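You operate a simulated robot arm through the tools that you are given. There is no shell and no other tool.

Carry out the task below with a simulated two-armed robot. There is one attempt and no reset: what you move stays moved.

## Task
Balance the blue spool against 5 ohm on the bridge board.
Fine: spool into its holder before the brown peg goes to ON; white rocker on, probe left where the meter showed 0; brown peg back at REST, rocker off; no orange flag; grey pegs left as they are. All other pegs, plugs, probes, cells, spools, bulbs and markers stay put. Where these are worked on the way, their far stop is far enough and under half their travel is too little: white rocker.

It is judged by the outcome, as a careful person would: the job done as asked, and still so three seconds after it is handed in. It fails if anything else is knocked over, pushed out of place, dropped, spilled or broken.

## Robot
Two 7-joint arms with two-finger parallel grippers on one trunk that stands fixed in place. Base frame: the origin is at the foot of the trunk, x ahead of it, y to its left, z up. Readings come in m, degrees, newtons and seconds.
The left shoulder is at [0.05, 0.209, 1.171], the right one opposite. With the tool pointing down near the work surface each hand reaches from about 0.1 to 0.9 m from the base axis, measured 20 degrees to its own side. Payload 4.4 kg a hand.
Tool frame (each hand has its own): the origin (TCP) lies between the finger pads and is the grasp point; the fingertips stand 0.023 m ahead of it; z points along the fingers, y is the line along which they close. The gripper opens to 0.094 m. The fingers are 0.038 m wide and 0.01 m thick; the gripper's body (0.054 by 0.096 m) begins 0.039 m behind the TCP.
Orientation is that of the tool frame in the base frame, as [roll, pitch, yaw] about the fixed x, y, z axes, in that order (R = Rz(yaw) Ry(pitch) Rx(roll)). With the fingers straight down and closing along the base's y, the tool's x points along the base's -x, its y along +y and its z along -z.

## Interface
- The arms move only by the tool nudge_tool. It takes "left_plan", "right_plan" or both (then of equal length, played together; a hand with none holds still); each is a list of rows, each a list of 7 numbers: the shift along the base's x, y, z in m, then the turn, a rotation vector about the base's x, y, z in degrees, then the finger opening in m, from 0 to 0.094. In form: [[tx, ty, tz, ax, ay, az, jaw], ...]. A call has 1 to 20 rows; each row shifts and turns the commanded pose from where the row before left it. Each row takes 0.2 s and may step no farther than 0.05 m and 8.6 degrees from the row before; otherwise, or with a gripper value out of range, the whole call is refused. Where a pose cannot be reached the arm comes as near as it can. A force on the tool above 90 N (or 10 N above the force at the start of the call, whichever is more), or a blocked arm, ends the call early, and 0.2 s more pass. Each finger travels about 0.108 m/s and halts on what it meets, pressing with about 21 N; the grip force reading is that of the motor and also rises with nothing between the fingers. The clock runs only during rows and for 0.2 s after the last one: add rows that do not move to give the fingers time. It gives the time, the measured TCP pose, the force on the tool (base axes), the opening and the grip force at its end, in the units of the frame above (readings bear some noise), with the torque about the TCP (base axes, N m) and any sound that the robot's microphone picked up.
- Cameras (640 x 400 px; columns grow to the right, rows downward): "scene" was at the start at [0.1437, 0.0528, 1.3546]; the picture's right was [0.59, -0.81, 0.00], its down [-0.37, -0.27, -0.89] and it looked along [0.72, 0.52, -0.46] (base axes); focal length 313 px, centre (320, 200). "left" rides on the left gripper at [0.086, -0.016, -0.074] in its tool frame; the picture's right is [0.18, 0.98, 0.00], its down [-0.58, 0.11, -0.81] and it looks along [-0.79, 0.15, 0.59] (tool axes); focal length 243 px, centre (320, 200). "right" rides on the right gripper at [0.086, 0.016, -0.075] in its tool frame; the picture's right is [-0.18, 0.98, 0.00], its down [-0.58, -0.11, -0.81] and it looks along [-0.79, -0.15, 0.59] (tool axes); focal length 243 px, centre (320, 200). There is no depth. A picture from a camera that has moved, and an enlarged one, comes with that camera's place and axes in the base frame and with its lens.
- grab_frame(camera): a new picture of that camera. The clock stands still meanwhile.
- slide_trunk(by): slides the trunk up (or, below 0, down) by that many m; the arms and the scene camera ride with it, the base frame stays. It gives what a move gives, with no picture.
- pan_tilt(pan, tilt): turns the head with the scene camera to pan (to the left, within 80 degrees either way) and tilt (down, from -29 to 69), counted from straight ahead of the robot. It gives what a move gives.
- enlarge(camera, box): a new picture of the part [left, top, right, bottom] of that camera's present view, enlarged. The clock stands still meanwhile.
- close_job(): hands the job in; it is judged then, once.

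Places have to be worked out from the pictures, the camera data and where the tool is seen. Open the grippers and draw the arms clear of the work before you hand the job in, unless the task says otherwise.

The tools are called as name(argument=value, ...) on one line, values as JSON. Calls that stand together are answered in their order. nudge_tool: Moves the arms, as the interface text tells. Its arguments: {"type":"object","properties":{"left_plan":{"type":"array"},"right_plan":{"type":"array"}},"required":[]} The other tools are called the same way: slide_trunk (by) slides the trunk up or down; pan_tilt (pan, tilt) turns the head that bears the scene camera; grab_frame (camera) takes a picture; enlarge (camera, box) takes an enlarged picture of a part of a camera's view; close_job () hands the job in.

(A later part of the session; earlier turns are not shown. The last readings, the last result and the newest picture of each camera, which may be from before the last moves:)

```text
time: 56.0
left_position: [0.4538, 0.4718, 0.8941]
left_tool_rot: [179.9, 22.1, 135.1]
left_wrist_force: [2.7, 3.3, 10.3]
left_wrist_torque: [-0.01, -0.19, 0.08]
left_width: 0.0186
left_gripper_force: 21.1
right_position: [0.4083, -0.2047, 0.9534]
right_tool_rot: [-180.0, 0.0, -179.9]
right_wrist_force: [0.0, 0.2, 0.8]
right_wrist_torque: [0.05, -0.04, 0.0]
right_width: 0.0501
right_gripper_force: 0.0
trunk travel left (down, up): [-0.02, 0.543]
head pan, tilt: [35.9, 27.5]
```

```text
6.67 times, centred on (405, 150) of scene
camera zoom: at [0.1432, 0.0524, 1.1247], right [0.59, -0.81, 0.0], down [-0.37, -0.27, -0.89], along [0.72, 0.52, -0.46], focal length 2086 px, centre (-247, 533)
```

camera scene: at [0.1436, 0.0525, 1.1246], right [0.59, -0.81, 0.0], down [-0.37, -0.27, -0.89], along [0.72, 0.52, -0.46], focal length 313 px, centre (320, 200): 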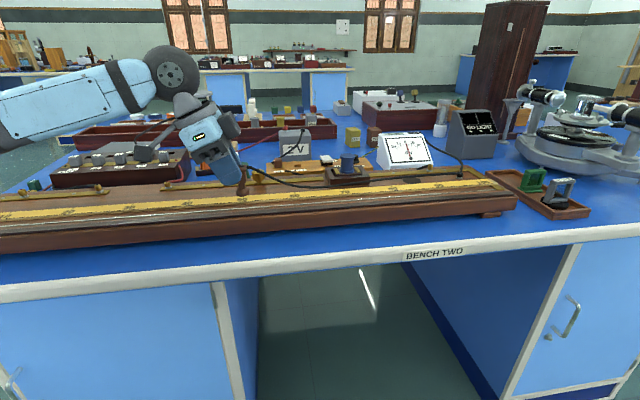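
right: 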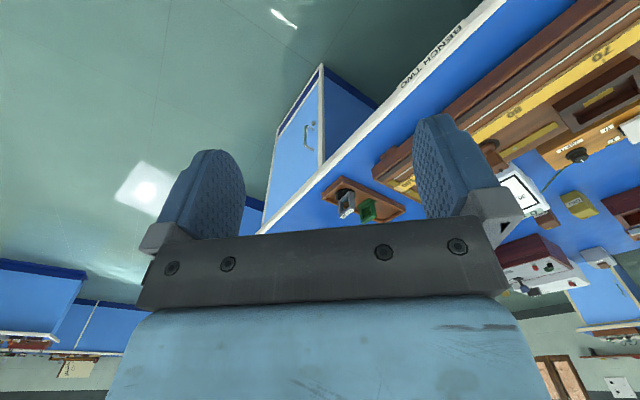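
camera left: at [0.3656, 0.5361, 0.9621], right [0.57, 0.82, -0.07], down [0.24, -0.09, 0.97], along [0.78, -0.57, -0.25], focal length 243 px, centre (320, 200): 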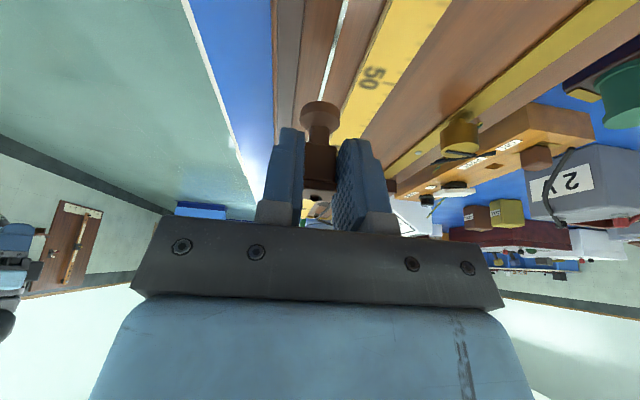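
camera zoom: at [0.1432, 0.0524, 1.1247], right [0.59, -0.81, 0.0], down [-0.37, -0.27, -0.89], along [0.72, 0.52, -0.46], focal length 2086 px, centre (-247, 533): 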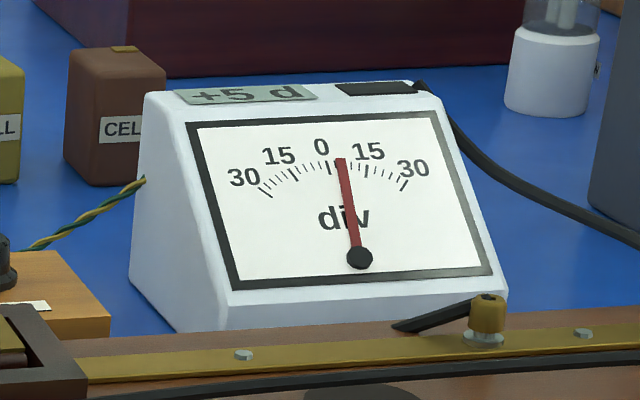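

It settles at +5 d with the probe near 50 cm. I'll lift it, move 2 cm toward the 100 end, touch again and compare.

nudge_tool(left_plan=[[0, 0, 0.006, 0, 0, 0, 0.01], [0.01414, -0.01414, 0, 0, 0, 0, 0.01], [0, 0, 0, 0, 0, 0, 0.01], [0, 0, -0.004, 0, 0, 0, 0.01], [0, 0, -0.0015, 0, 0, 0, 0.01], [0, 0, -0.0005, 0, 0, 0, 0.01], [0, 0, 0, 0, 0, 0, 0.01]])

enlarge(camera="scene", box=[370, 120, 440, 180])

enlarge(camera="scene", box=[220, 165, 280, 215])

```text
time: 57.6
left_position: [0.4693, 0.4576, 0.8945]
left_tool_rot: [179.8, 22.3, 135.1]
left_wrist_force: [0.5, 1.5, 6.8]
left_wrist_torque: [-0.04, -0.11, 0.01]
left_width: 0.0187
left_gripper_force: 20.9
right_position: [0.4093, -0.2068, 0.9524]
right_tool_rot: [-180.0, 0.0, -180.0]
right_wrist_force: [0.5, -0.6, 0.3]
right_wrist_torque: [0.02, 0.01, 0.0]
right_width: 0.0499
right_gripper_force: 0.1
trunk travel left (down, up): [-0.02, 0.543]
head pan, tilt: [35.9, 27.5]
```

```text
6.67 times, centred on (405, 150) of scene
camera zoom: at [0.1433, 0.0525, 1.1248], right [0.59, -0.81, 0.0], down [-0.37, -0.27, -0.89], along [0.72, 0.52, -0.46], focal length 2086 px, centre (-247, 533)
```

zoom: 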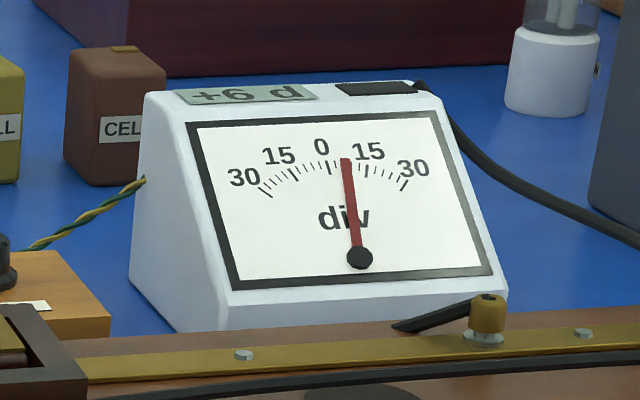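

```text
8.00 times, centred on (250, 190) of scene
camera zoom: at [0.1433, 0.0525, 1.1248], right [0.59, -0.81, 0.0], down [-0.37, -0.27, -0.89], along [0.72, 0.52, -0.46], focal length 2504 px, centre (880, 280)
```

zoom: 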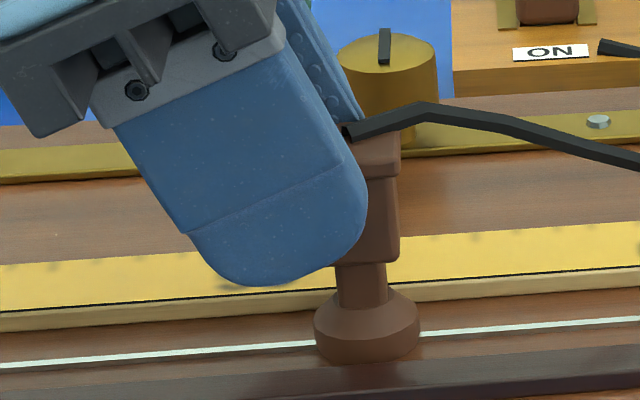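

It reads +6 d about 2 cm further on, so the slope is about 0.6 div/cm and the balance should be near 41–42 cm. I'll lift, travel back 10 cm and touch again.

nudge_tool(left_plan=[[0, 0, 0.008, 0, 0, 0, 0.01], [-0.024, 0.024, 0, 0, 0, 0, 0.01], [-0.024, 0.024, 0, 0, 0, 0, 0.01], [-0.0234, 0.0234, 0, 0, 0, 0, 0.01], [0, 0, 0, 0, 0, 0, 0.01], [0, 0, -0.006, 0, 0, 0, 0.01], [0, 0, -0.0015, 0, 0, 0, 0.01], [0, 0, -0.0005, 0, 0, 0, 0.01], [0, 0, 0, 0, 0, 0, 0.01]])

enlarge(camera="scene", box=[370, 120, 440, 180])

enlarge(camera="scene", box=[150, 150, 270, 230])

enlarge(camera="left", box=[240, 30, 440, 180])

```text
time: 59.8
left_position: [0.392, 0.5087, 0.9522]
left_tool_rot: [172.4, 15.3, 132.8]
left_wrist_force: [0.3, 0.1, -1.6]
left_wrist_torque: [0.0, -0.01, 0.01]
left_width: 0.0186
left_gripper_force: 21.2
right_position: [0.406, -0.2317, 0.9474]
right_tool_rot: [177.7, 0.3, -179.9]
right_wrist_force: [0.4, 0.3, -0.2]
right_wrist_torque: [-0.01, 0.0, 0.02]
right_width: 0.0501
right_gripper_force: 0.0
trunk travel left (down, up): [-0.02, 0.543]
head pan, tilt: [35.9, 27.5]
stopped in row 9 (left hand): the arm was blocked; the commanded pose is now the measured one
```

```text
6.67 times, centred on (405, 150) of scene
camera zoom: at [0.1393, 0.0192, 1.1286], right [0.59, -0.81, -0.03], down [-0.37, -0.23, -0.9], along [0.72, 0.54, -0.44], focal length 2086 px, centre (-247, 533)
```

zoom: 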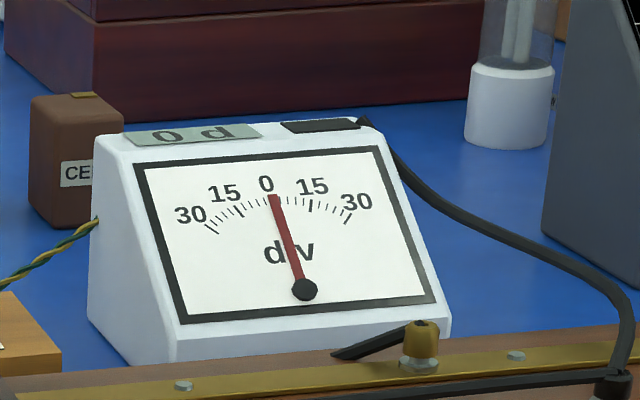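

```text
5.00 times, centred on (210, 190) of scene
camera zoom: at [0.1393, 0.0192, 1.1286], right [0.59, -0.81, -0.03], down [-0.37, -0.23, -0.9], along [0.72, 0.54, -0.44], focal length 1565 px, centre (870, 250)
```

zoom: 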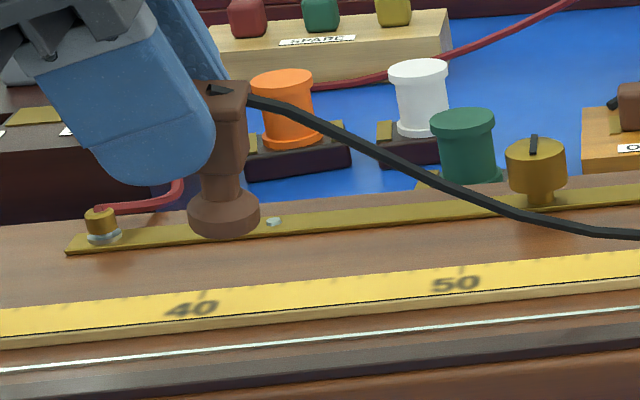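

```text
2.67 times, centred on (340, 105) of left
camera zoom: at [0.3049, 0.5667, 0.9987], right [0.57, 0.82, 0.08], down [0.24, -0.26, 0.94], along [0.79, -0.52, -0.34], focal length 647 px, centre (267, 453)
```

zoom: 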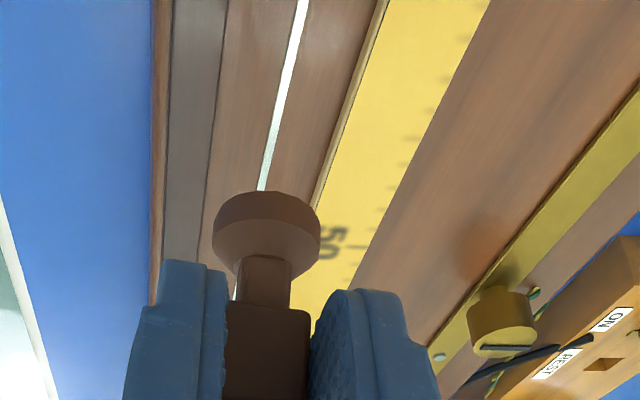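

The arm was blocked, and the hand and trunk have been pushed out of place: the scene camera is tilted and displaced. I'll look at the whole scene before doing anything else.

grab_frame(camera="scene")

grab_frame(camera="left")

grab_frame(camera="right")

```text
taken
camera scene: at [0.1393, 0.0192, 1.1286], right [0.59, -0.81, -0.03], down [-0.37, -0.23, -0.9], along [0.72, 0.54, -0.44], focal length 313 px, centre (320, 200)
```

scene: 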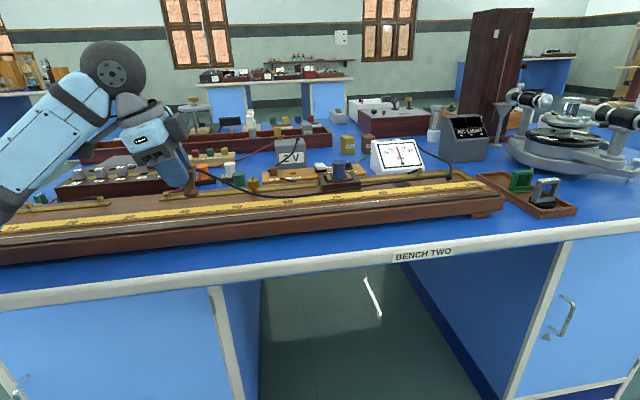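

```text
taken
camera left: at [0.3049, 0.5667, 0.9987], right [0.57, 0.82, 0.08], down [0.24, -0.26, 0.94], along [0.79, -0.52, -0.34], focal length 243 px, centre (320, 200)
```

left: 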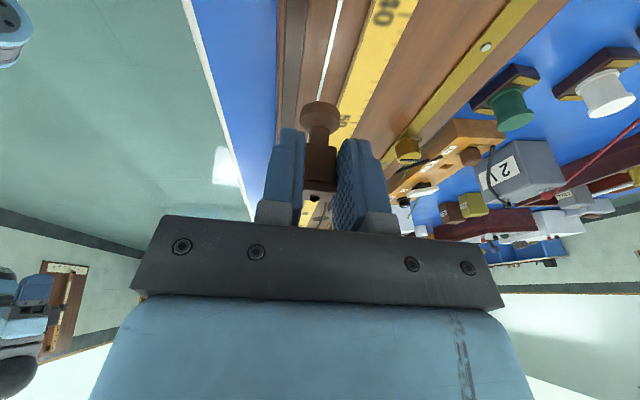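

```text
taken
camera right: at [0.3192, -0.22, 1.0222], right [0.18, 0.98, 0.04], down [0.58, -0.14, 0.8], along [0.8, -0.12, -0.59], focal length 243 px, centre (320, 200)
```

right: 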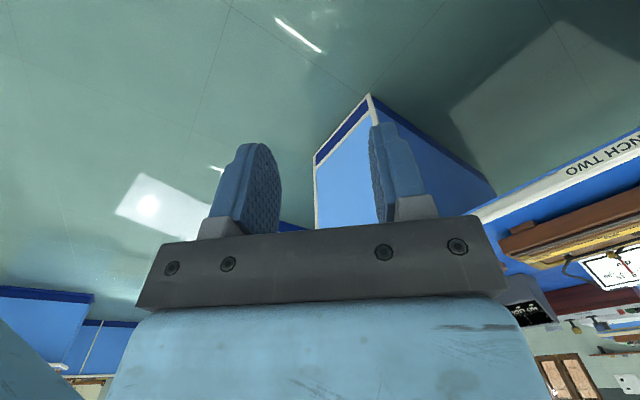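

The board's 50 mark and wire are where they were, and the hand feels no load, so an upper link, probably the elbow at the left, is resting on something. I'll raise the trunk straight up to lift the arm off without any sideways scraping.

slide_trunk(by=0.06)

grab_frame(camera="scene")

```text
time: 60.8
left_position: [0.3945, 0.5348, 0.9807]
left_tool_rot: [175.1, 17.4, 133.4]
left_wrist_force: [0.9, 0.4, -1.4]
left_wrist_torque: [-0.01, 0.01, -0.01]
left_width: 0.0186
left_gripper_force: 21.0
right_position: [0.4096, -0.2041, 1.0108]
right_tool_rot: [-179.9, 0.0, 179.9]
right_wrist_force: [-1.4, 0.4, -0.5]
right_wrist_torque: [-0.01, 0.03, 0.01]
right_width: 0.0502
right_gripper_force: 0.1
trunk travel left (down, up): [-0.08, 0.483]
head pan, tilt: [35.9, 27.5]
```

```text
taken
camera scene: at [0.1442, 0.0539, 1.1836], right [0.59, -0.81, 0.0], down [-0.37, -0.27, -0.89], along [0.72, 0.52, -0.46], focal length 313 px, centre (320, 200)
```

scene: 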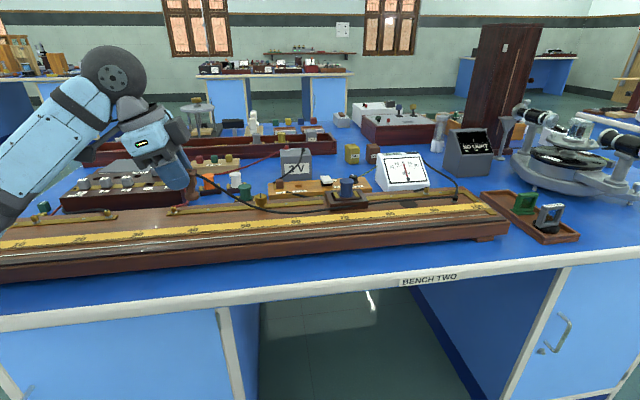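

The trunk is upright again and the arm is free. I'll pan the camera left to see where the elbow is and check that nothing was disturbed there.

pan_tilt(pan=75, tilt=35)

grab_frame(camera="scene")

```text
time: 61.9
left_position: [0.3965, 0.5336, 0.9807]
left_tool_rot: [175.1, 17.4, 133.5]
left_wrist_force: [0.2, 0.2, -1.2]
left_wrist_torque: [0.0, 0.01, 0.03]
left_width: 0.0189
left_gripper_force: 21.0
right_position: [0.4084, -0.2054, 1.0123]
right_tool_rot: [-180.0, 0.1, -180.0]
right_wrist_force: [-0.6, -0.2, -0.9]
right_wrist_torque: [-0.05, -0.02, 0.0]
right_width: 0.0504
right_gripper_force: 0.1
trunk travel left (down, up): [-0.08, 0.483]
head pan, tilt: [75.0, 35.0]
```

```text
taken
camera scene: at [0.0926, 0.0843, 1.1728], right [0.97, -0.26, 0.0], down [-0.15, -0.55, -0.82], along [0.21, 0.79, -0.57], focal length 313 px, centre (320, 200)
```

scene: 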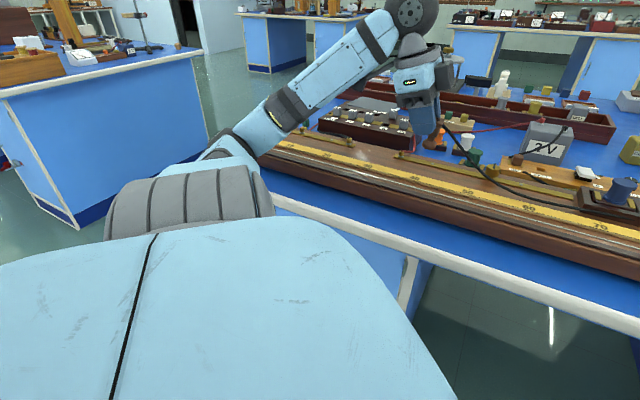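

The elbow hangs low, close to the near edge of the bench and the 0 end of the board. I'll zoom in there to see whether anything was disturbed.

enlarge(camera="scene", box=[170, 90, 350, 230])

enlarge(camera="scene", box=[300, 60, 480, 180])

```text
2.86 times, centred on (260, 160) of scene
camera zoom: at [0.0926, 0.0843, 1.1728], right [0.97, -0.26, 0.0], down [-0.15, -0.55, -0.82], along [0.21, 0.79, -0.57], focal length 894 px, centre (491, 314)
```

zoom: 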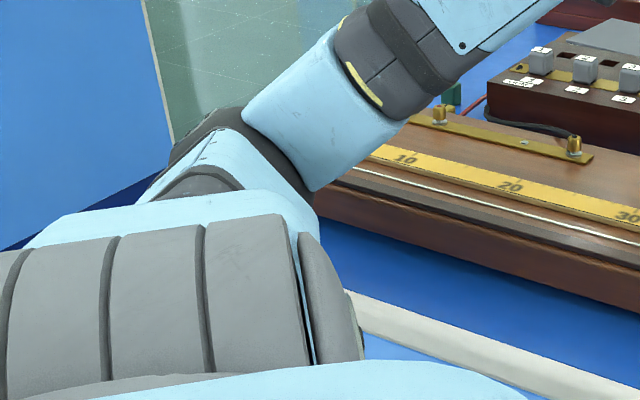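

```text
3.33 times, centred on (390, 120) of scene
camera zoom: at [0.0926, 0.0843, 1.1728], right [0.97, -0.26, 0.0], down [-0.15, -0.55, -0.82], along [0.21, 0.79, -0.57], focal length 1043 px, centre (87, 467)
```

zoom: 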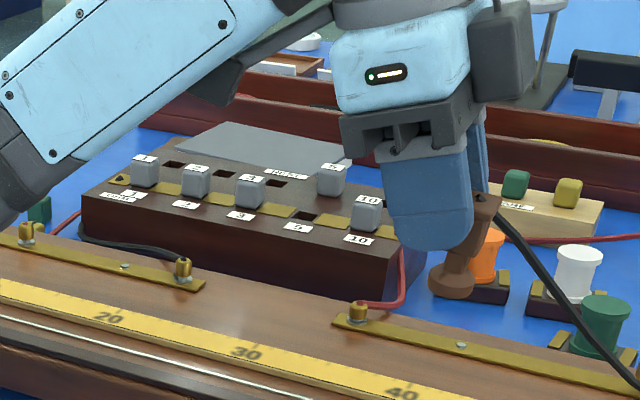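

The elbow had come down on the bench edge, but the board, the peg box and its grey pegs look unchanged. I'll raise the trunk back to its starting height, which lifts the elbow well clear, and point the head at the work again.

slide_trunk(by=0.17)

grab_frame(camera="scene")

```text
time: 63.8
left_position: [0.3963, 0.5347, 1.1513]
left_tool_rot: [175.0, 17.3, 133.5]
left_wrist_force: [-0.1, -0.2, -1.0]
left_wrist_torque: [0.0, 0.02, 0.02]
left_width: 0.0187
left_gripper_force: 21.0
right_position: [0.4095, -0.2053, 1.1825]
right_tool_rot: [-180.0, 0.1, -180.0]
right_wrist_force: [0.3, -0.6, 0.0]
right_wrist_torque: [0.03, 0.04, 0.02]
right_width: 0.05
right_gripper_force: 0.0
trunk travel left (down, up): [-0.25, 0.313]
head pan, tilt: [75.0, 35.0]
```

```text
taken
camera scene: at [0.0927, 0.0844, 1.3427], right [0.97, -0.26, 0.0], down [-0.15, -0.55, -0.82], along [0.21, 0.79, -0.57], focal length 313 px, centre (320, 200)
```

scene: 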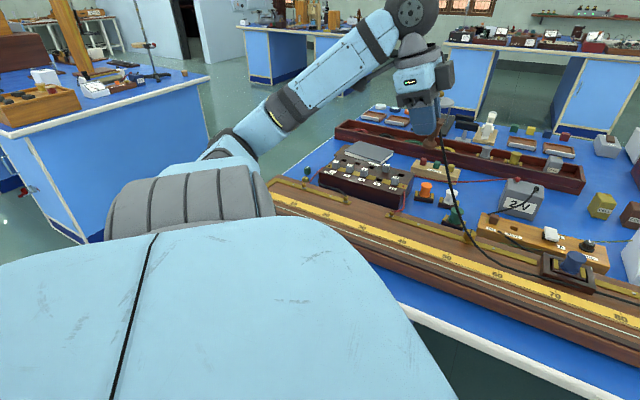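

Everything on the bench looks in place. I'll restore the hand's exact grasp orientation so the probe is upright, and come down part way over the wire while watching the elbow.

nudge_tool(left_plan=[[0, 0, 0, -6.58, 0.03, -0.11, 0.01], [-0.0005, -0.0018, -0.03, 0, 0, 0, 0.01], [-0.0005, -0.0018, -0.03, 0, 0, 0, 0.01], [0, 0, -0.03, 0, 0, 0, 0.01], [0, 0, -0.03, 0, 0, 0, 0.01], [0, 0, 0, 0, 0, 0, 0.01]])

grab_frame(camera="scene")

```text
time: 65.2
left_position: [0.3953, 0.5311, 1.0335]
left_tool_rot: [179.9, 22.1, 135.0]
left_wrist_force: [-0.5, -0.5, -1.5]
left_wrist_torque: [-0.02, 0.02, -0.02]
left_width: 0.0187
left_gripper_force: 20.9
right_position: [0.4105, -0.2051, 1.1822]
right_tool_rot: [-180.0, 0.0, 179.9]
right_wrist_force: [0.1, 0.4, 0.2]
right_wrist_torque: [-0.01, -0.01, 0.0]
right_width: 0.0498
right_gripper_force: 0.1
trunk travel left (down, up): [-0.25, 0.313]
head pan, tilt: [75.0, 35.0]
```

```text
taken
camera scene: at [0.0926, 0.0841, 1.3429], right [0.97, -0.26, 0.0], down [-0.15, -0.55, -0.82], along [0.21, 0.79, -0.57], focal length 313 px, centre (320, 200)
```

scene: 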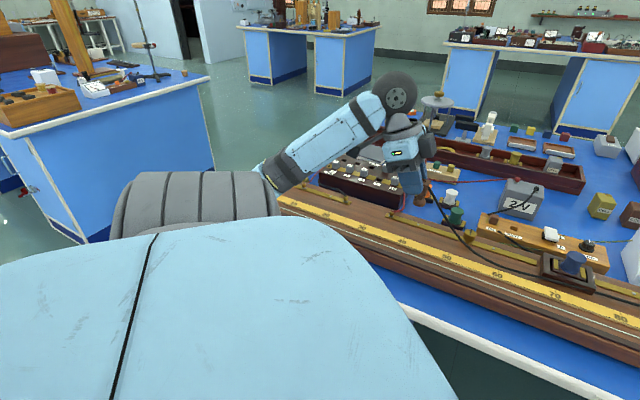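

The arm has plenty of clearance now. I'll lower the hand to about 3 cm above contact height and turn the head back to see the probe and the meter.

nudge_tool(left_plan=[[0, 0, -0.03, 0, 0, 0, 0.01], [0, 0, -0.03, 0, 0, 0, 0.01], [0, 0, -0.03, 0, 0, 0, 0.01], [0, 0, -0.018, 0, 0, 0, 0.01], [0, 0, 0, 0, 0, 0, 0.01]])

grab_frame(camera="scene")

grab_frame(camera="left")

```text
time: 66.4
left_position: [0.3955, 0.5302, 0.9236]
left_tool_rot: [179.8, 22.0, 134.9]
left_wrist_force: [0.7, -0.1, -0.8]
left_wrist_torque: [0.0, -0.01, 0.02]
left_width: 0.0185
left_gripper_force: 21.3
right_position: [0.4089, -0.206, 1.1823]
right_tool_rot: [180.0, 0.0, -180.0]
right_wrist_force: [0.8, -0.2, 0.4]
right_wrist_torque: [0.0, 0.01, 0.0]
right_width: 0.0496
right_gripper_force: 0.1
trunk travel left (down, up): [-0.25, 0.313]
head pan, tilt: [75.0, 35.0]
```

```text
taken
camera scene: at [0.0926, 0.0843, 1.3428], right [0.97, -0.26, 0.0], down [-0.15, -0.55, -0.82], along [0.21, 0.79, -0.57], focal length 313 px, centre (320, 200)
```

scene: 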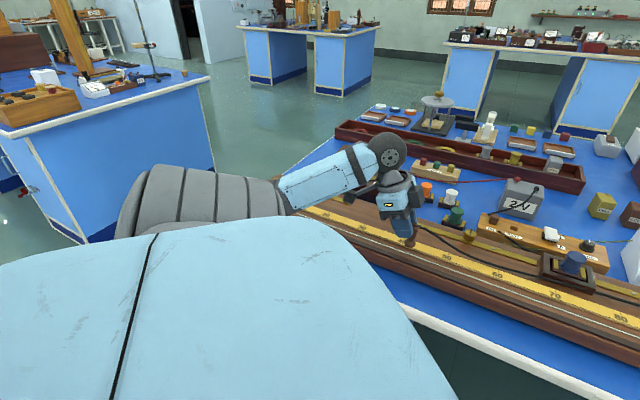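

```text
taken
camera left: at [0.3077, 0.5967, 0.9602], right [0.57, 0.82, -0.07], down [0.24, -0.09, 0.97], along [0.78, -0.57, -0.25], focal length 243 px, centre (320, 200)
```

left: 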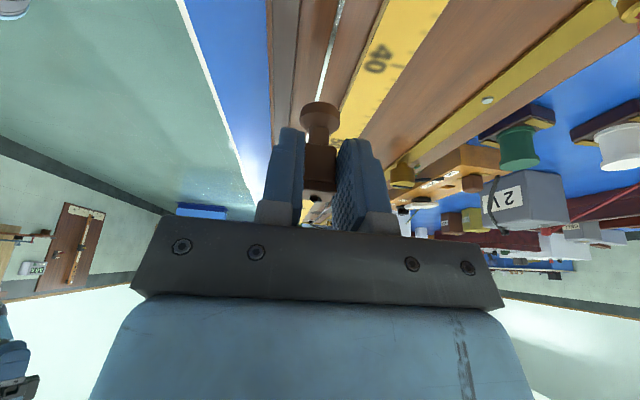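

The arm posture is good. I'll turn the head back to the work and enlarge the probe and meter views.

pan_tilt(pan=35.9, tilt=27.5)

enlarge(camera="scene", box=[365, 195, 437, 255])

enlarge(camera="scene", box=[140, 180, 280, 300])

enlarge(camera="left", box=[240, 0, 440, 150])

```text
time: 67.4
left_position: [0.3958, 0.5309, 0.924]
left_tool_rot: [179.8, 22.0, 134.9]
left_wrist_force: [0.3, 0.6, -0.9]
left_wrist_torque: [0.01, 0.03, 0.0]
left_width: 0.0186
left_gripper_force: 21.0
right_position: [0.4093, -0.2058, 1.1826]
right_tool_rot: [-180.0, 0.0, 180.0]
right_wrist_force: [-0.1, 0.3, -0.5]
right_wrist_torque: [-0.04, 0.0, -0.01]
right_width: 0.0499
right_gripper_force: 0.0
trunk travel left (down, up): [-0.25, 0.313]
head pan, tilt: [35.9, 27.5]
```

```text
6.67 times, centred on (401, 225) of scene
camera zoom: at [0.1437, 0.053, 1.3546], right [0.59, -0.81, 0.0], down [-0.37, -0.27, -0.89], along [0.72, 0.52, -0.46], focal length 2086 px, centre (-220, 33)
```

zoom: 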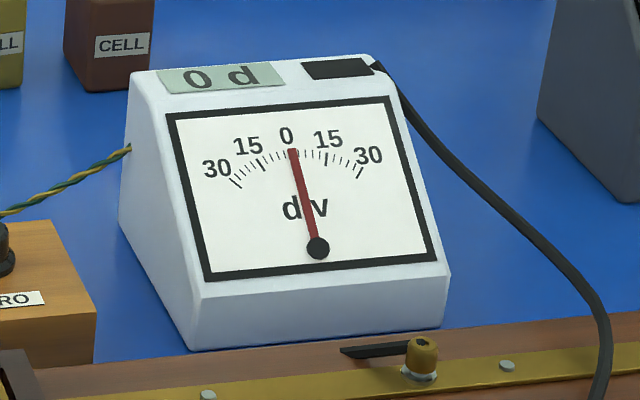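

```text
3.33 times, centred on (210, 240) of scene
camera zoom: at [0.1437, 0.053, 1.3546], right [0.59, -0.81, 0.0], down [-0.37, -0.27, -0.89], along [0.72, 0.52, -0.46], focal length 1043 px, centre (687, 67)
```

zoom: 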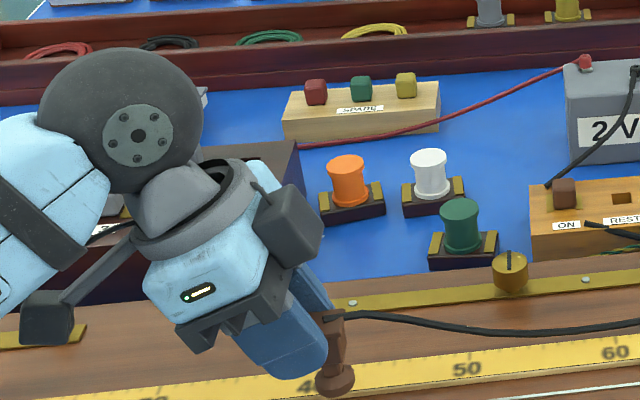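

```text
2.67 times, centred on (340, 75) of left
camera zoom: at [0.3078, 0.5966, 0.9605], right [0.57, 0.82, -0.07], down [0.24, -0.09, 0.97], along [0.78, -0.57, -0.25], focal length 647 px, centre (267, 533)
```

zoom: 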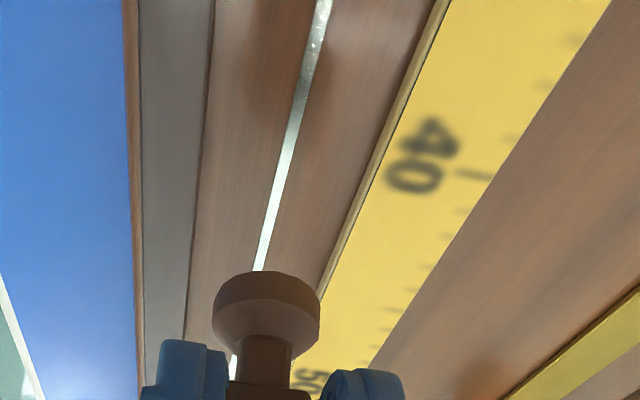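

The meter reads 0 d, the flag window is black, and the probe is upright over the wire near 41.7 cm. I'll lower it to contact.

nudge_tool(left_plan=[[0, 0, -0.015, 0, 0, 0, 0.01], [0, 0, -0.01, 0, 0, 0, 0.01], [0, 0, -0.003, 0, 0, 0, 0.01], [0, 0, -0.0015, 0, 0, 0, 0.01], [0, 0, 0, 0, 0, 0, 0.01]])

enlarge(camera="scene", box=[365, 195, 437, 255])

```text
time: 68.6
left_position: [0.3955, 0.5308, 0.8952]
left_tool_rot: [179.9, 22.1, 134.9]
left_wrist_force: [0.2, -1.2, -0.7]
left_wrist_torque: [0.06, 0.05, 0.02]
left_width: 0.0185
left_gripper_force: 20.8
right_position: [0.4096, -0.2055, 1.1827]
right_tool_rot: [179.8, 0.0, 180.0]
right_wrist_force: [-0.3, -0.2, 0.0]
right_wrist_torque: [-0.02, -0.02, -0.03]
right_width: 0.0499
right_gripper_force: 0.1
trunk travel left (down, up): [-0.25, 0.313]
head pan, tilt: [35.9, 27.5]
```

```text
6.67 times, centred on (401, 225) of scene
camera zoom: at [0.1438, 0.0529, 1.3546], right [0.59, -0.81, 0.0], down [-0.37, -0.27, -0.89], along [0.72, 0.52, -0.46], focal length 2086 px, centre (-220, 33)
```

zoom: 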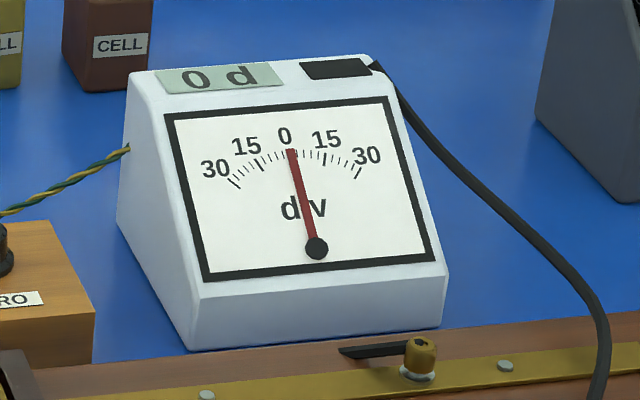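

No contact force yet. I'll go down 2 mm more.

nudge_tool(left_plan=[[0, 0, -0.001, 0, 0, 0, 0.01], [0, 0, -0.001, 0, 0, 0, 0.01], [0, 0, -0.0005, 0, 0, 0, 0.01], [0, 0, 0, 0, 0, 0, 0.01]])

enlarge(camera="scene", box=[365, 195, 437, 255])

enlarge(camera="scene", box=[190, 250, 270, 310])

```text
time: 69.6
left_position: [0.3953, 0.5296, 0.8938]
left_tool_rot: [179.8, 22.1, 134.9]
left_wrist_force: [1.4, 2.8, 13.9]
left_wrist_torque: [-0.06, -0.23, 0.04]
left_width: 0.0184
left_gripper_force: 21.1
right_position: [0.4087, -0.2059, 1.1815]
right_tool_rot: [179.9, 0.1, 180.0]
right_wrist_force: [0.0, -0.5, -0.4]
right_wrist_torque: [-0.04, 0.01, -0.01]
right_width: 0.05
right_gripper_force: 0.1
trunk travel left (down, up): [-0.25, 0.313]
head pan, tilt: [35.9, 27.5]
```

```text
6.67 times, centred on (401, 225) of scene
camera zoom: at [0.1428, 0.0518, 1.3549], right [0.59, -0.81, 0.0], down [-0.37, -0.27, -0.89], along [0.72, 0.52, -0.46], focal length 2086 px, centre (-220, 33)
```

zoom: 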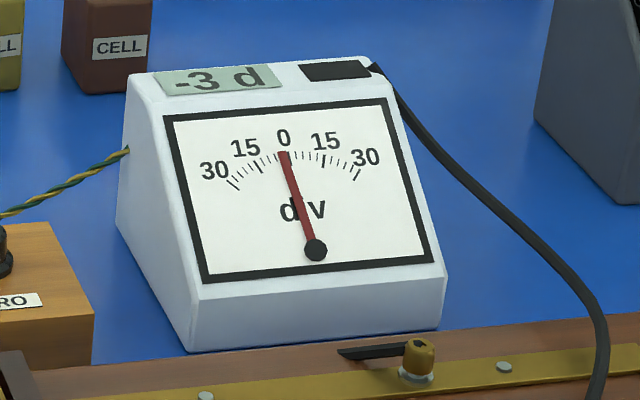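

```text
6.67 times, centred on (230, 280) of scene
camera zoom: at [0.1428, 0.0518, 1.3549], right [0.59, -0.81, 0.0], down [-0.37, -0.27, -0.89], along [0.72, 0.52, -0.46], focal length 2086 px, centre (920, -333)
```

zoom: 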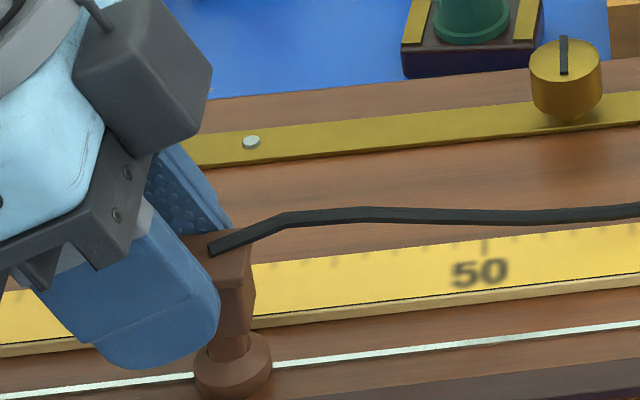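

It reads −3 d near 42 cm against +5 d near 50 cm, so the zero should be near 45 cm. I'll lift, move 3.1 cm toward 50, and touch again.

nudge_tool(left_plan=[[0, 0, 0.007, 0, 0, 0, 0.01], [0.0219, -0.0219, 0, 0, 0, 0, 0.01], [0, 0, 0, 0, 0, 0, 0.01], [0, 0, -0.0045, 0, 0, 0, 0.01], [0, 0, -0.0015, 0, 0, 0, 0.01], [0, 0, -0.0005, 0, 0, 0, 0.01], [0, 0, 0, 0, 0, 0, 0.01], [0, 0, 0, 0, 0, 0, 0.01]])

enlarge(camera="scene", box=[365, 195, 437, 255])

enlarge(camera="scene", box=[190, 250, 270, 310])

```text
time: 71.4
left_position: [0.418, 0.5086, 0.894]
left_tool_rot: [179.7, 22.1, 135.1]
left_wrist_force: [2.8, 1.6, 11.8]
left_wrist_torque: [-0.19, -0.31, 0.06]
left_width: 0.0186
left_gripper_force: 21.1
right_position: [0.4087, -0.2065, 1.1839]
right_tool_rot: [179.9, 0.0, 180.0]
right_wrist_force: [-0.5, -1.0, 0.1]
right_wrist_torque: [0.0, 0.02, 0.0]
right_width: 0.0501
right_gripper_force: 0.0
trunk travel left (down, up): [-0.25, 0.313]
head pan, tilt: [35.9, 27.5]
```

```text
6.67 times, centred on (401, 225) of scene
camera zoom: at [0.1431, 0.0518, 1.3548], right [0.59, -0.81, 0.0], down [-0.37, -0.27, -0.89], along [0.72, 0.52, -0.46], focal length 2086 px, centre (-220, 33)
```

zoom: 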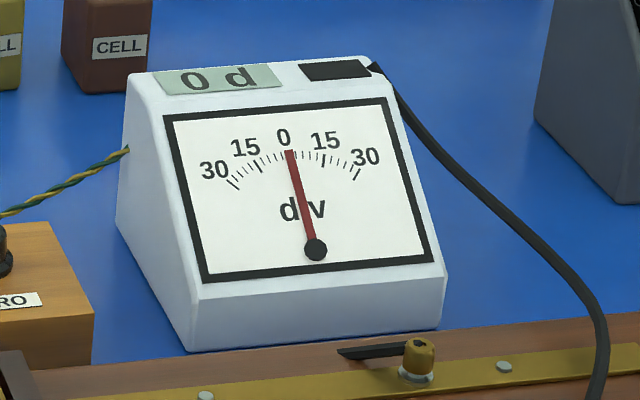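

```text
6.67 times, centred on (230, 280) of scene
camera zoom: at [0.1431, 0.0518, 1.3548], right [0.59, -0.81, 0.0], down [-0.37, -0.27, -0.89], along [0.72, 0.52, -0.46], focal length 2086 px, centre (920, -333)
```

zoom: 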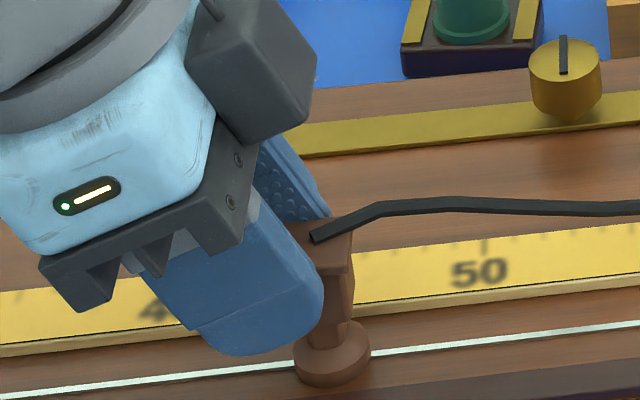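

It reads 0 d with firm contact at TCP d = −0.064. One division is about 1.1 cm, so I'll find where the reading turns to +1 and to −1 and settle in the middle. First I'll go +6 mm.

nudge_tool(left_plan=[[0, 0, 0.005, 0, 0, 0, 0.01], [0.00424, -0.00424, 0, 0, 0, 0, 0.01], [0, 0, -0.003, 0, 0, 0, 0.01], [0, 0, -0.0015, 0, 0, 0, 0.01], [0, 0, -0.0005, 0, 0, 0, 0.01], [0, 0, 0, 0, 0, 0, 0.01], [0, 0, 0, 0, 0, 0, 0.01]])

enlarge(camera="scene", box=[365, 195, 437, 255])

```text
time: 73.0
left_position: [0.4217, 0.5036, 0.8932]
left_tool_rot: [179.7, 22.0, 135.0]
left_wrist_force: [1.7, 2.0, 10.9]
left_wrist_torque: [-0.1, -0.22, 0.04]
left_width: 0.0185
left_gripper_force: 20.8
right_position: [0.4087, -0.2072, 1.1826]
right_tool_rot: [-180.0, 0.0, -180.0]
right_wrist_force: [-0.6, 0.9, -0.3]
right_wrist_torque: [0.02, 0.0, 0.01]
right_width: 0.0502
right_gripper_force: 0.1
trunk travel left (down, up): [-0.25, 0.313]
head pan, tilt: [35.9, 27.5]
```

```text
6.67 times, centred on (401, 225) of scene
camera zoom: at [0.143, 0.0521, 1.3548], right [0.59, -0.81, 0.0], down [-0.37, -0.27, -0.89], along [0.72, 0.52, -0.46], focal length 2086 px, centre (-220, 33)
```

zoom: 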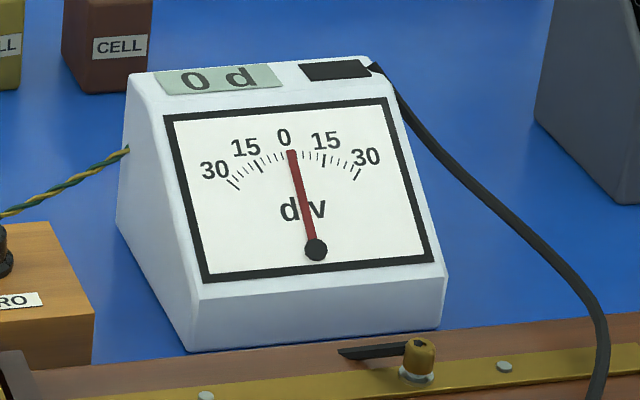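

It still reads 0 d. I'll go another 5 mm.

nudge_tool(left_plan=[[0, 0, 0.005, 0, 0, 0, 0.01], [0.00354, -0.00354, 0, 0, 0, 0, 0.01], [0, 0, -0.003, 0, 0, 0, 0.01], [0, 0, -0.0015, 0, 0, 0, 0.01], [0, 0, -0.0005, 0, 0, 0, 0.01], [0, 0, 0, 0, 0, 0, 0.01], [0, 0, 0, 0, 0, 0, 0.01]])

enlarge(camera="scene", box=[365, 195, 437, 255])

enlarge(camera="scene", box=[190, 250, 270, 310])

```text
time: 74.6
left_position: [0.4248, 0.5011, 0.8947]
left_tool_rot: [179.6, 22.1, 135.0]
left_wrist_force: [-0.2, 1.5, 12.7]
left_wrist_torque: [-0.11, -0.18, 0.01]
left_width: 0.0187
left_gripper_force: 20.9
right_position: [0.4087, -0.2055, 1.1823]
right_tool_rot: [-180.0, 0.0, -180.0]
right_wrist_force: [-0.1, 1.4, 0.0]
right_wrist_torque: [0.0, 0.02, 0.03]
right_width: 0.0499
right_gripper_force: 0.0
trunk travel left (down, up): [-0.25, 0.313]
head pan, tilt: [35.9, 27.5]
```

```text
6.67 times, centred on (401, 225) of scene
camera zoom: at [0.1429, 0.052, 1.3549], right [0.59, -0.81, 0.0], down [-0.37, -0.27, -0.89], along [0.72, 0.52, -0.46], focal length 2086 px, centre (-220, 33)
```

zoom: 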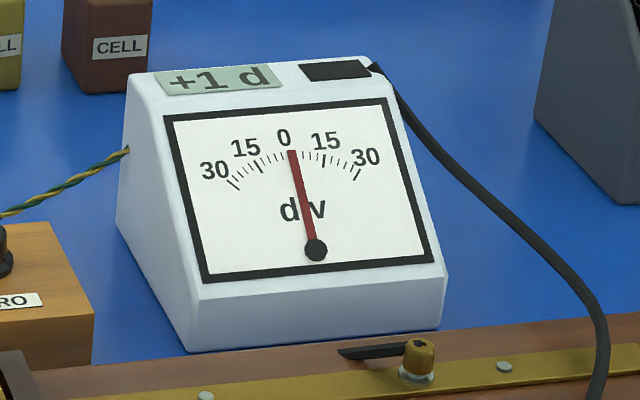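

```text
6.67 times, centred on (230, 280) of scene
camera zoom: at [0.1429, 0.052, 1.3549], right [0.59, -0.81, 0.0], down [-0.37, -0.27, -0.89], along [0.72, 0.52, -0.46], focal length 2086 px, centre (920, -333)
```

zoom: 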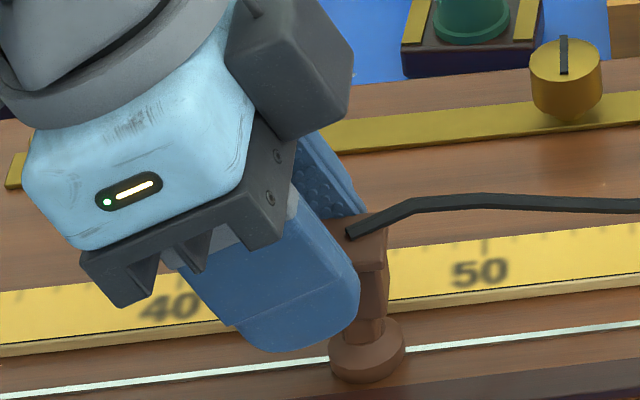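

It turns to +1 between d = −0.058 and −0.054. Next I'll find the −1 side by moving back 14 mm.

nudge_tool(left_plan=[[0, 0, 0.005, 0, 0, 0, 0.01], [-0.0099, 0.0099, 0, 0, 0, 0, 0.01], [0, 0, -0.003, 0, 0, 0, 0.01], [0, 0, -0.0015, 0, 0, 0, 0.01], [0, 0, -0.0005, 0, 0, 0, 0.01], [0, 0, 0, 0, 0, 0, 0.01], [0, 0, 0, 0, 0, 0, 0.01], [0, 0, 0, 0, 0, 0, 0.01]])

enlarge(camera="scene", box=[365, 195, 437, 255])

```text
time: 76.4
left_position: [0.4148, 0.5103, 0.8945]
left_tool_rot: [179.7, 22.1, 134.9]
left_wrist_force: [3.1, 4.7, 16.6]
left_wrist_torque: [-0.11, -0.32, 0.11]
left_width: 0.0185
left_gripper_force: 20.8
right_position: [0.4081, -0.2063, 1.1829]
right_tool_rot: [179.9, 0.0, 179.9]
right_wrist_force: [0.2, 0.5, 0.1]
right_wrist_torque: [-0.01, -0.03, -0.01]
right_width: 0.0499
right_gripper_force: 0.2
trunk travel left (down, up): [-0.25, 0.313]
head pan, tilt: [35.9, 27.5]
```

```text
6.67 times, centred on (401, 225) of scene
camera zoom: at [0.1428, 0.0518, 1.3549], right [0.59, -0.81, 0.0], down [-0.37, -0.27, -0.89], along [0.72, 0.52, -0.46], focal length 2086 px, centre (-220, 33)
```

zoom: 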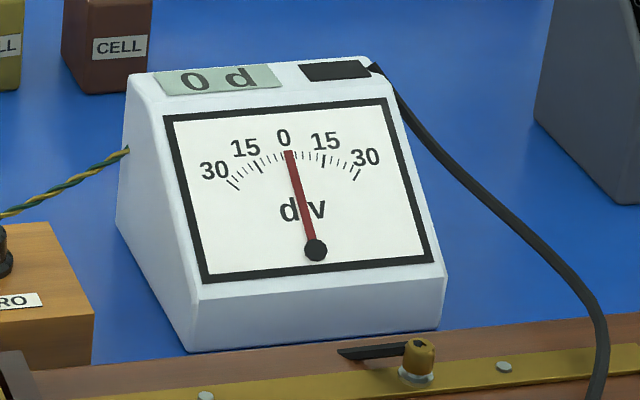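

It still reads 0 d at d = −0.0675. I'll go 4 mm further toward the 0 end.

nudge_tool(left_plan=[[0, 0, 0.005, 0, 0, 0, 0.01], [-0.0028, 0.0028, 0, 0, 0, 0, 0.01], [0, 0, -0.003, 0, 0, 0, 0.01], [0, 0, -0.001, 0, 0, 0, 0.01], [0, 0, -0.0005, 0, 0, 0, 0.01], [0, 0, 0, 0, 0, 0, 0.01], [0, 0, 0, 0, 0, 0, 0.01], [0, 0, 0, 0, 0, 0, 0.01]])

enlarge(camera="scene", box=[365, 195, 437, 255])

```text
time: 78.2
left_position: [0.4128, 0.5132, 0.8937]
left_tool_rot: [179.8, 22.1, 135.0]
left_wrist_force: [3.5, -0.3, 8.9]
left_wrist_torque: [-0.19, -0.28, 0.08]
left_width: 0.0187
left_gripper_force: 21.1
right_position: [0.4087, -0.2062, 1.1829]
right_tool_rot: [180.0, -0.1, -179.9]
right_wrist_force: [0.3, -0.5, 0.3]
right_wrist_torque: [0.01, 0.02, 0.01]
right_width: 0.0498
right_gripper_force: 0.1
trunk travel left (down, up): [-0.25, 0.313]
head pan, tilt: [35.9, 27.5]
```

```text
6.67 times, centred on (401, 225) of scene
camera zoom: at [0.1434, 0.0521, 1.3547], right [0.59, -0.81, 0.0], down [-0.37, -0.27, -0.89], along [0.72, 0.52, -0.46], focal length 2086 px, centre (-220, 33)
```

zoom: 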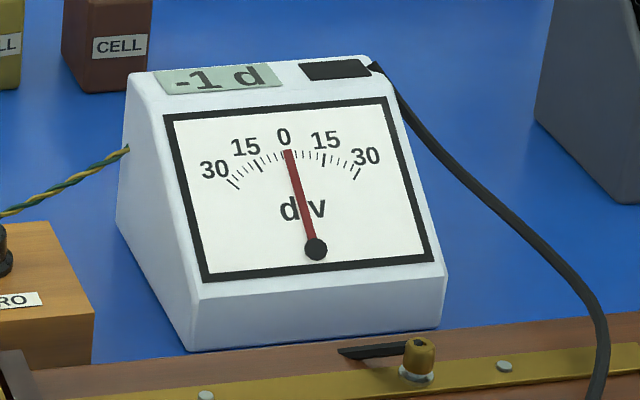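

It reads −1 at d = −0.071. The 0 band runs from about −0.069 to −0.056, so its middle is about −0.0625. I'll move there, touch with lighter force, and confirm 0 before releasing.

nudge_tool(left_plan=[[0, 0, 0.005, 0, 0, 0, 0.01], [0.006, -0.006, 0, 0, 0, 0, 0.01], [0, 0, -0.003, 0, 0, 0, 0.01], [0, 0, -0.001, 0, 0, 0, 0.01], [0, 0, -0.0005, 0, 0, 0, 0.01], [0, 0, 0, 0, 0, 0, 0.01], [0, 0, 0, 0, 0, 0, 0.01]])

enlarge(camera="scene", box=[365, 195, 437, 255])

enlarge(camera="scene", box=[190, 250, 270, 310])

enlarge(camera="left", box=[240, 30, 440, 180])

```text
time: 79.8
left_position: [0.4181, 0.5069, 0.8938]
left_tool_rot: [179.9, 22.1, 135.0]
left_wrist_force: [0.2, 1.1, 3.5]
left_wrist_torque: [-0.06, -0.07, 0.02]
left_width: 0.0185
left_gripper_force: 20.7
right_position: [0.409, -0.2065, 1.1819]
right_tool_rot: [-179.9, -0.1, -179.9]
right_wrist_force: [-1.0, 0.0, -0.8]
right_wrist_torque: [0.04, 0.03, 0.01]
right_width: 0.0497
right_gripper_force: 0.0
trunk travel left (down, up): [-0.25, 0.313]
head pan, tilt: [35.9, 27.5]
```

```text
6.67 times, centred on (401, 225) of scene
camera zoom: at [0.1436, 0.0526, 1.3547], right [0.59, -0.81, 0.0], down [-0.37, -0.27, -0.89], along [0.72, 0.52, -0.46], focal length 2086 px, centre (-220, 33)
```

zoom: 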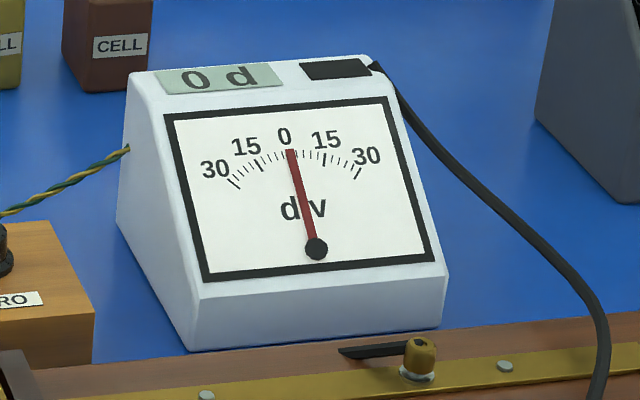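

```text
6.67 times, centred on (230, 280) of scene
camera zoom: at [0.1436, 0.0526, 1.3547], right [0.59, -0.81, 0.0], down [-0.37, -0.27, -0.89], along [0.72, 0.52, -0.46], focal length 2086 px, centre (920, -333)
```

zoom: 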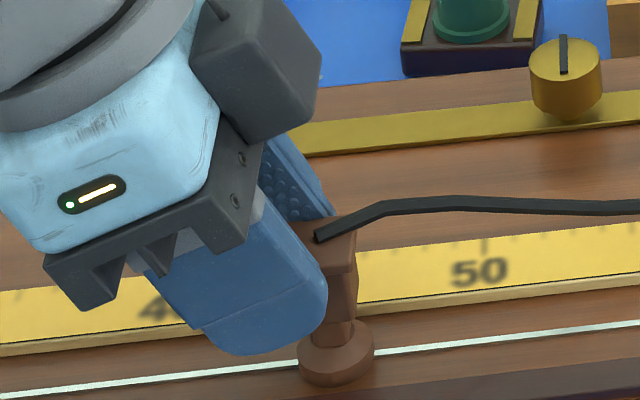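

```text
2.67 times, centred on (340, 105) of left
camera zoom: at [0.3308, 0.5732, 0.9304], right [0.57, 0.82, -0.07], down [0.24, -0.09, 0.97], along [0.78, -0.57, -0.25], focal length 647 px, centre (267, 453)
```

zoom: 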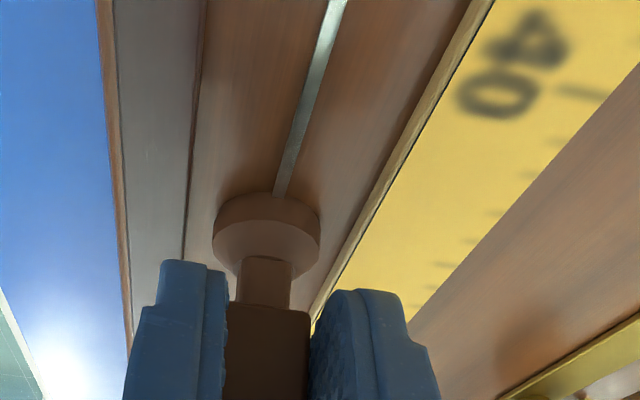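

It reads 0 d with a light 3.5 N contact at d = −0.063. I'll open the jaws here, without moving the hand, and check that the probe stands and the meter holds 0.

nudge_tool(left_plan=[[0, 0, 0.0003, 0, 0, 0, 0.022], [0, 0, 0, 0, 0, 0, 0.034], [0, 0, 0, 0, 0, 0, 0.046], [0, 0, 0, 0, 0, 0, 0.046]])

enlarge(camera="scene", box=[365, 195, 437, 255])

enlarge(camera="left", box=[220, 30, 440, 210])

enlarge(camera="scene", box=[190, 250, 270, 310])

```text
time: 80.8
left_position: [0.4183, 0.5069, 0.8935]
left_tool_rot: [179.9, 21.9, 134.9]
left_wrist_force: [0.0, 0.5, -0.4]
left_wrist_torque: [-0.01, -0.02, 0.02]
left_width: 0.0459
left_gripper_force: 0.0
right_position: [0.4091, -0.2054, 1.1821]
right_tool_rot: [180.0, 0.0, -180.0]
right_wrist_force: [0.4, 0.1, -0.2]
right_wrist_torque: [-0.04, 0.01, 0.0]
right_width: 0.05
right_gripper_force: 0.0
trunk travel left (down, up): [-0.25, 0.313]
head pan, tilt: [35.9, 27.5]
```

```text
6.67 times, centred on (401, 225) of scene
camera zoom: at [0.1437, 0.0528, 1.3546], right [0.59, -0.81, 0.0], down [-0.37, -0.27, -0.89], along [0.72, 0.52, -0.46], focal length 2086 px, centre (-220, 33)
```

zoom: 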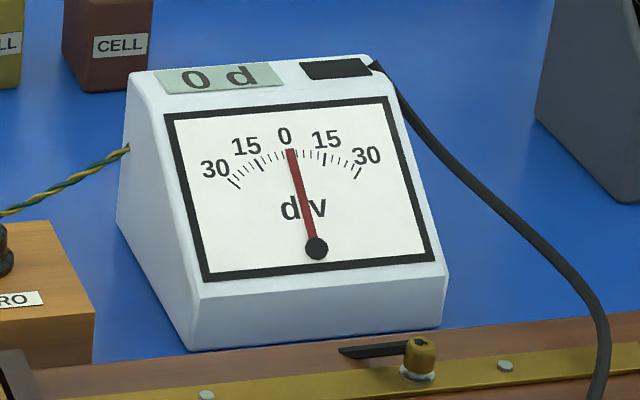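

```text
2.22 times, centred on (330, 120) of left
camera zoom: at [0.3308, 0.5734, 0.9305], right [0.57, 0.82, -0.07], down [0.24, -0.09, 0.97], along [0.78, -0.57, -0.25], focal length 539 px, centre (298, 378)
```

zoom: 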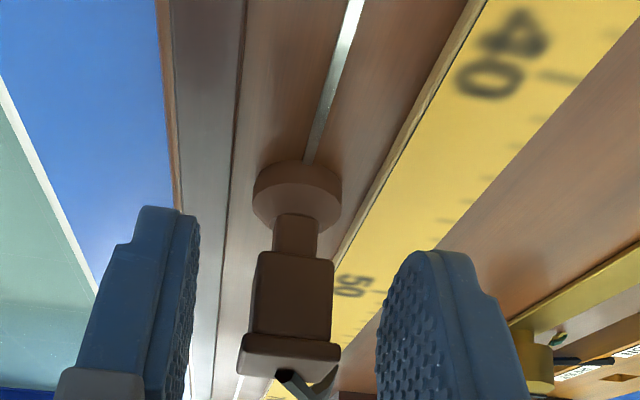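

```text
6.67 times, centred on (230, 280) of scene
camera zoom: at [0.1437, 0.0528, 1.3546], right [0.59, -0.81, 0.0], down [-0.37, -0.27, -0.89], along [0.72, 0.52, -0.46], focal length 2086 px, centre (920, -333)
```

zoom: 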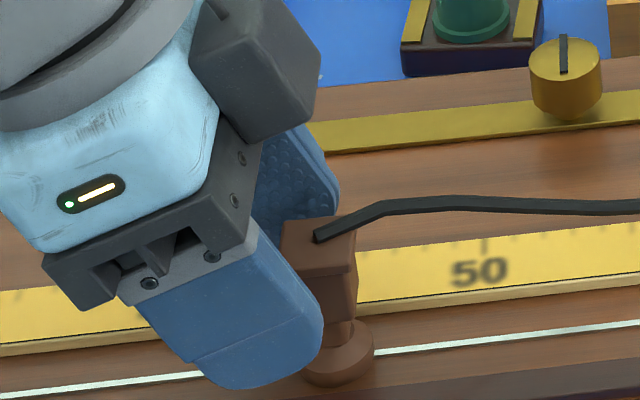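

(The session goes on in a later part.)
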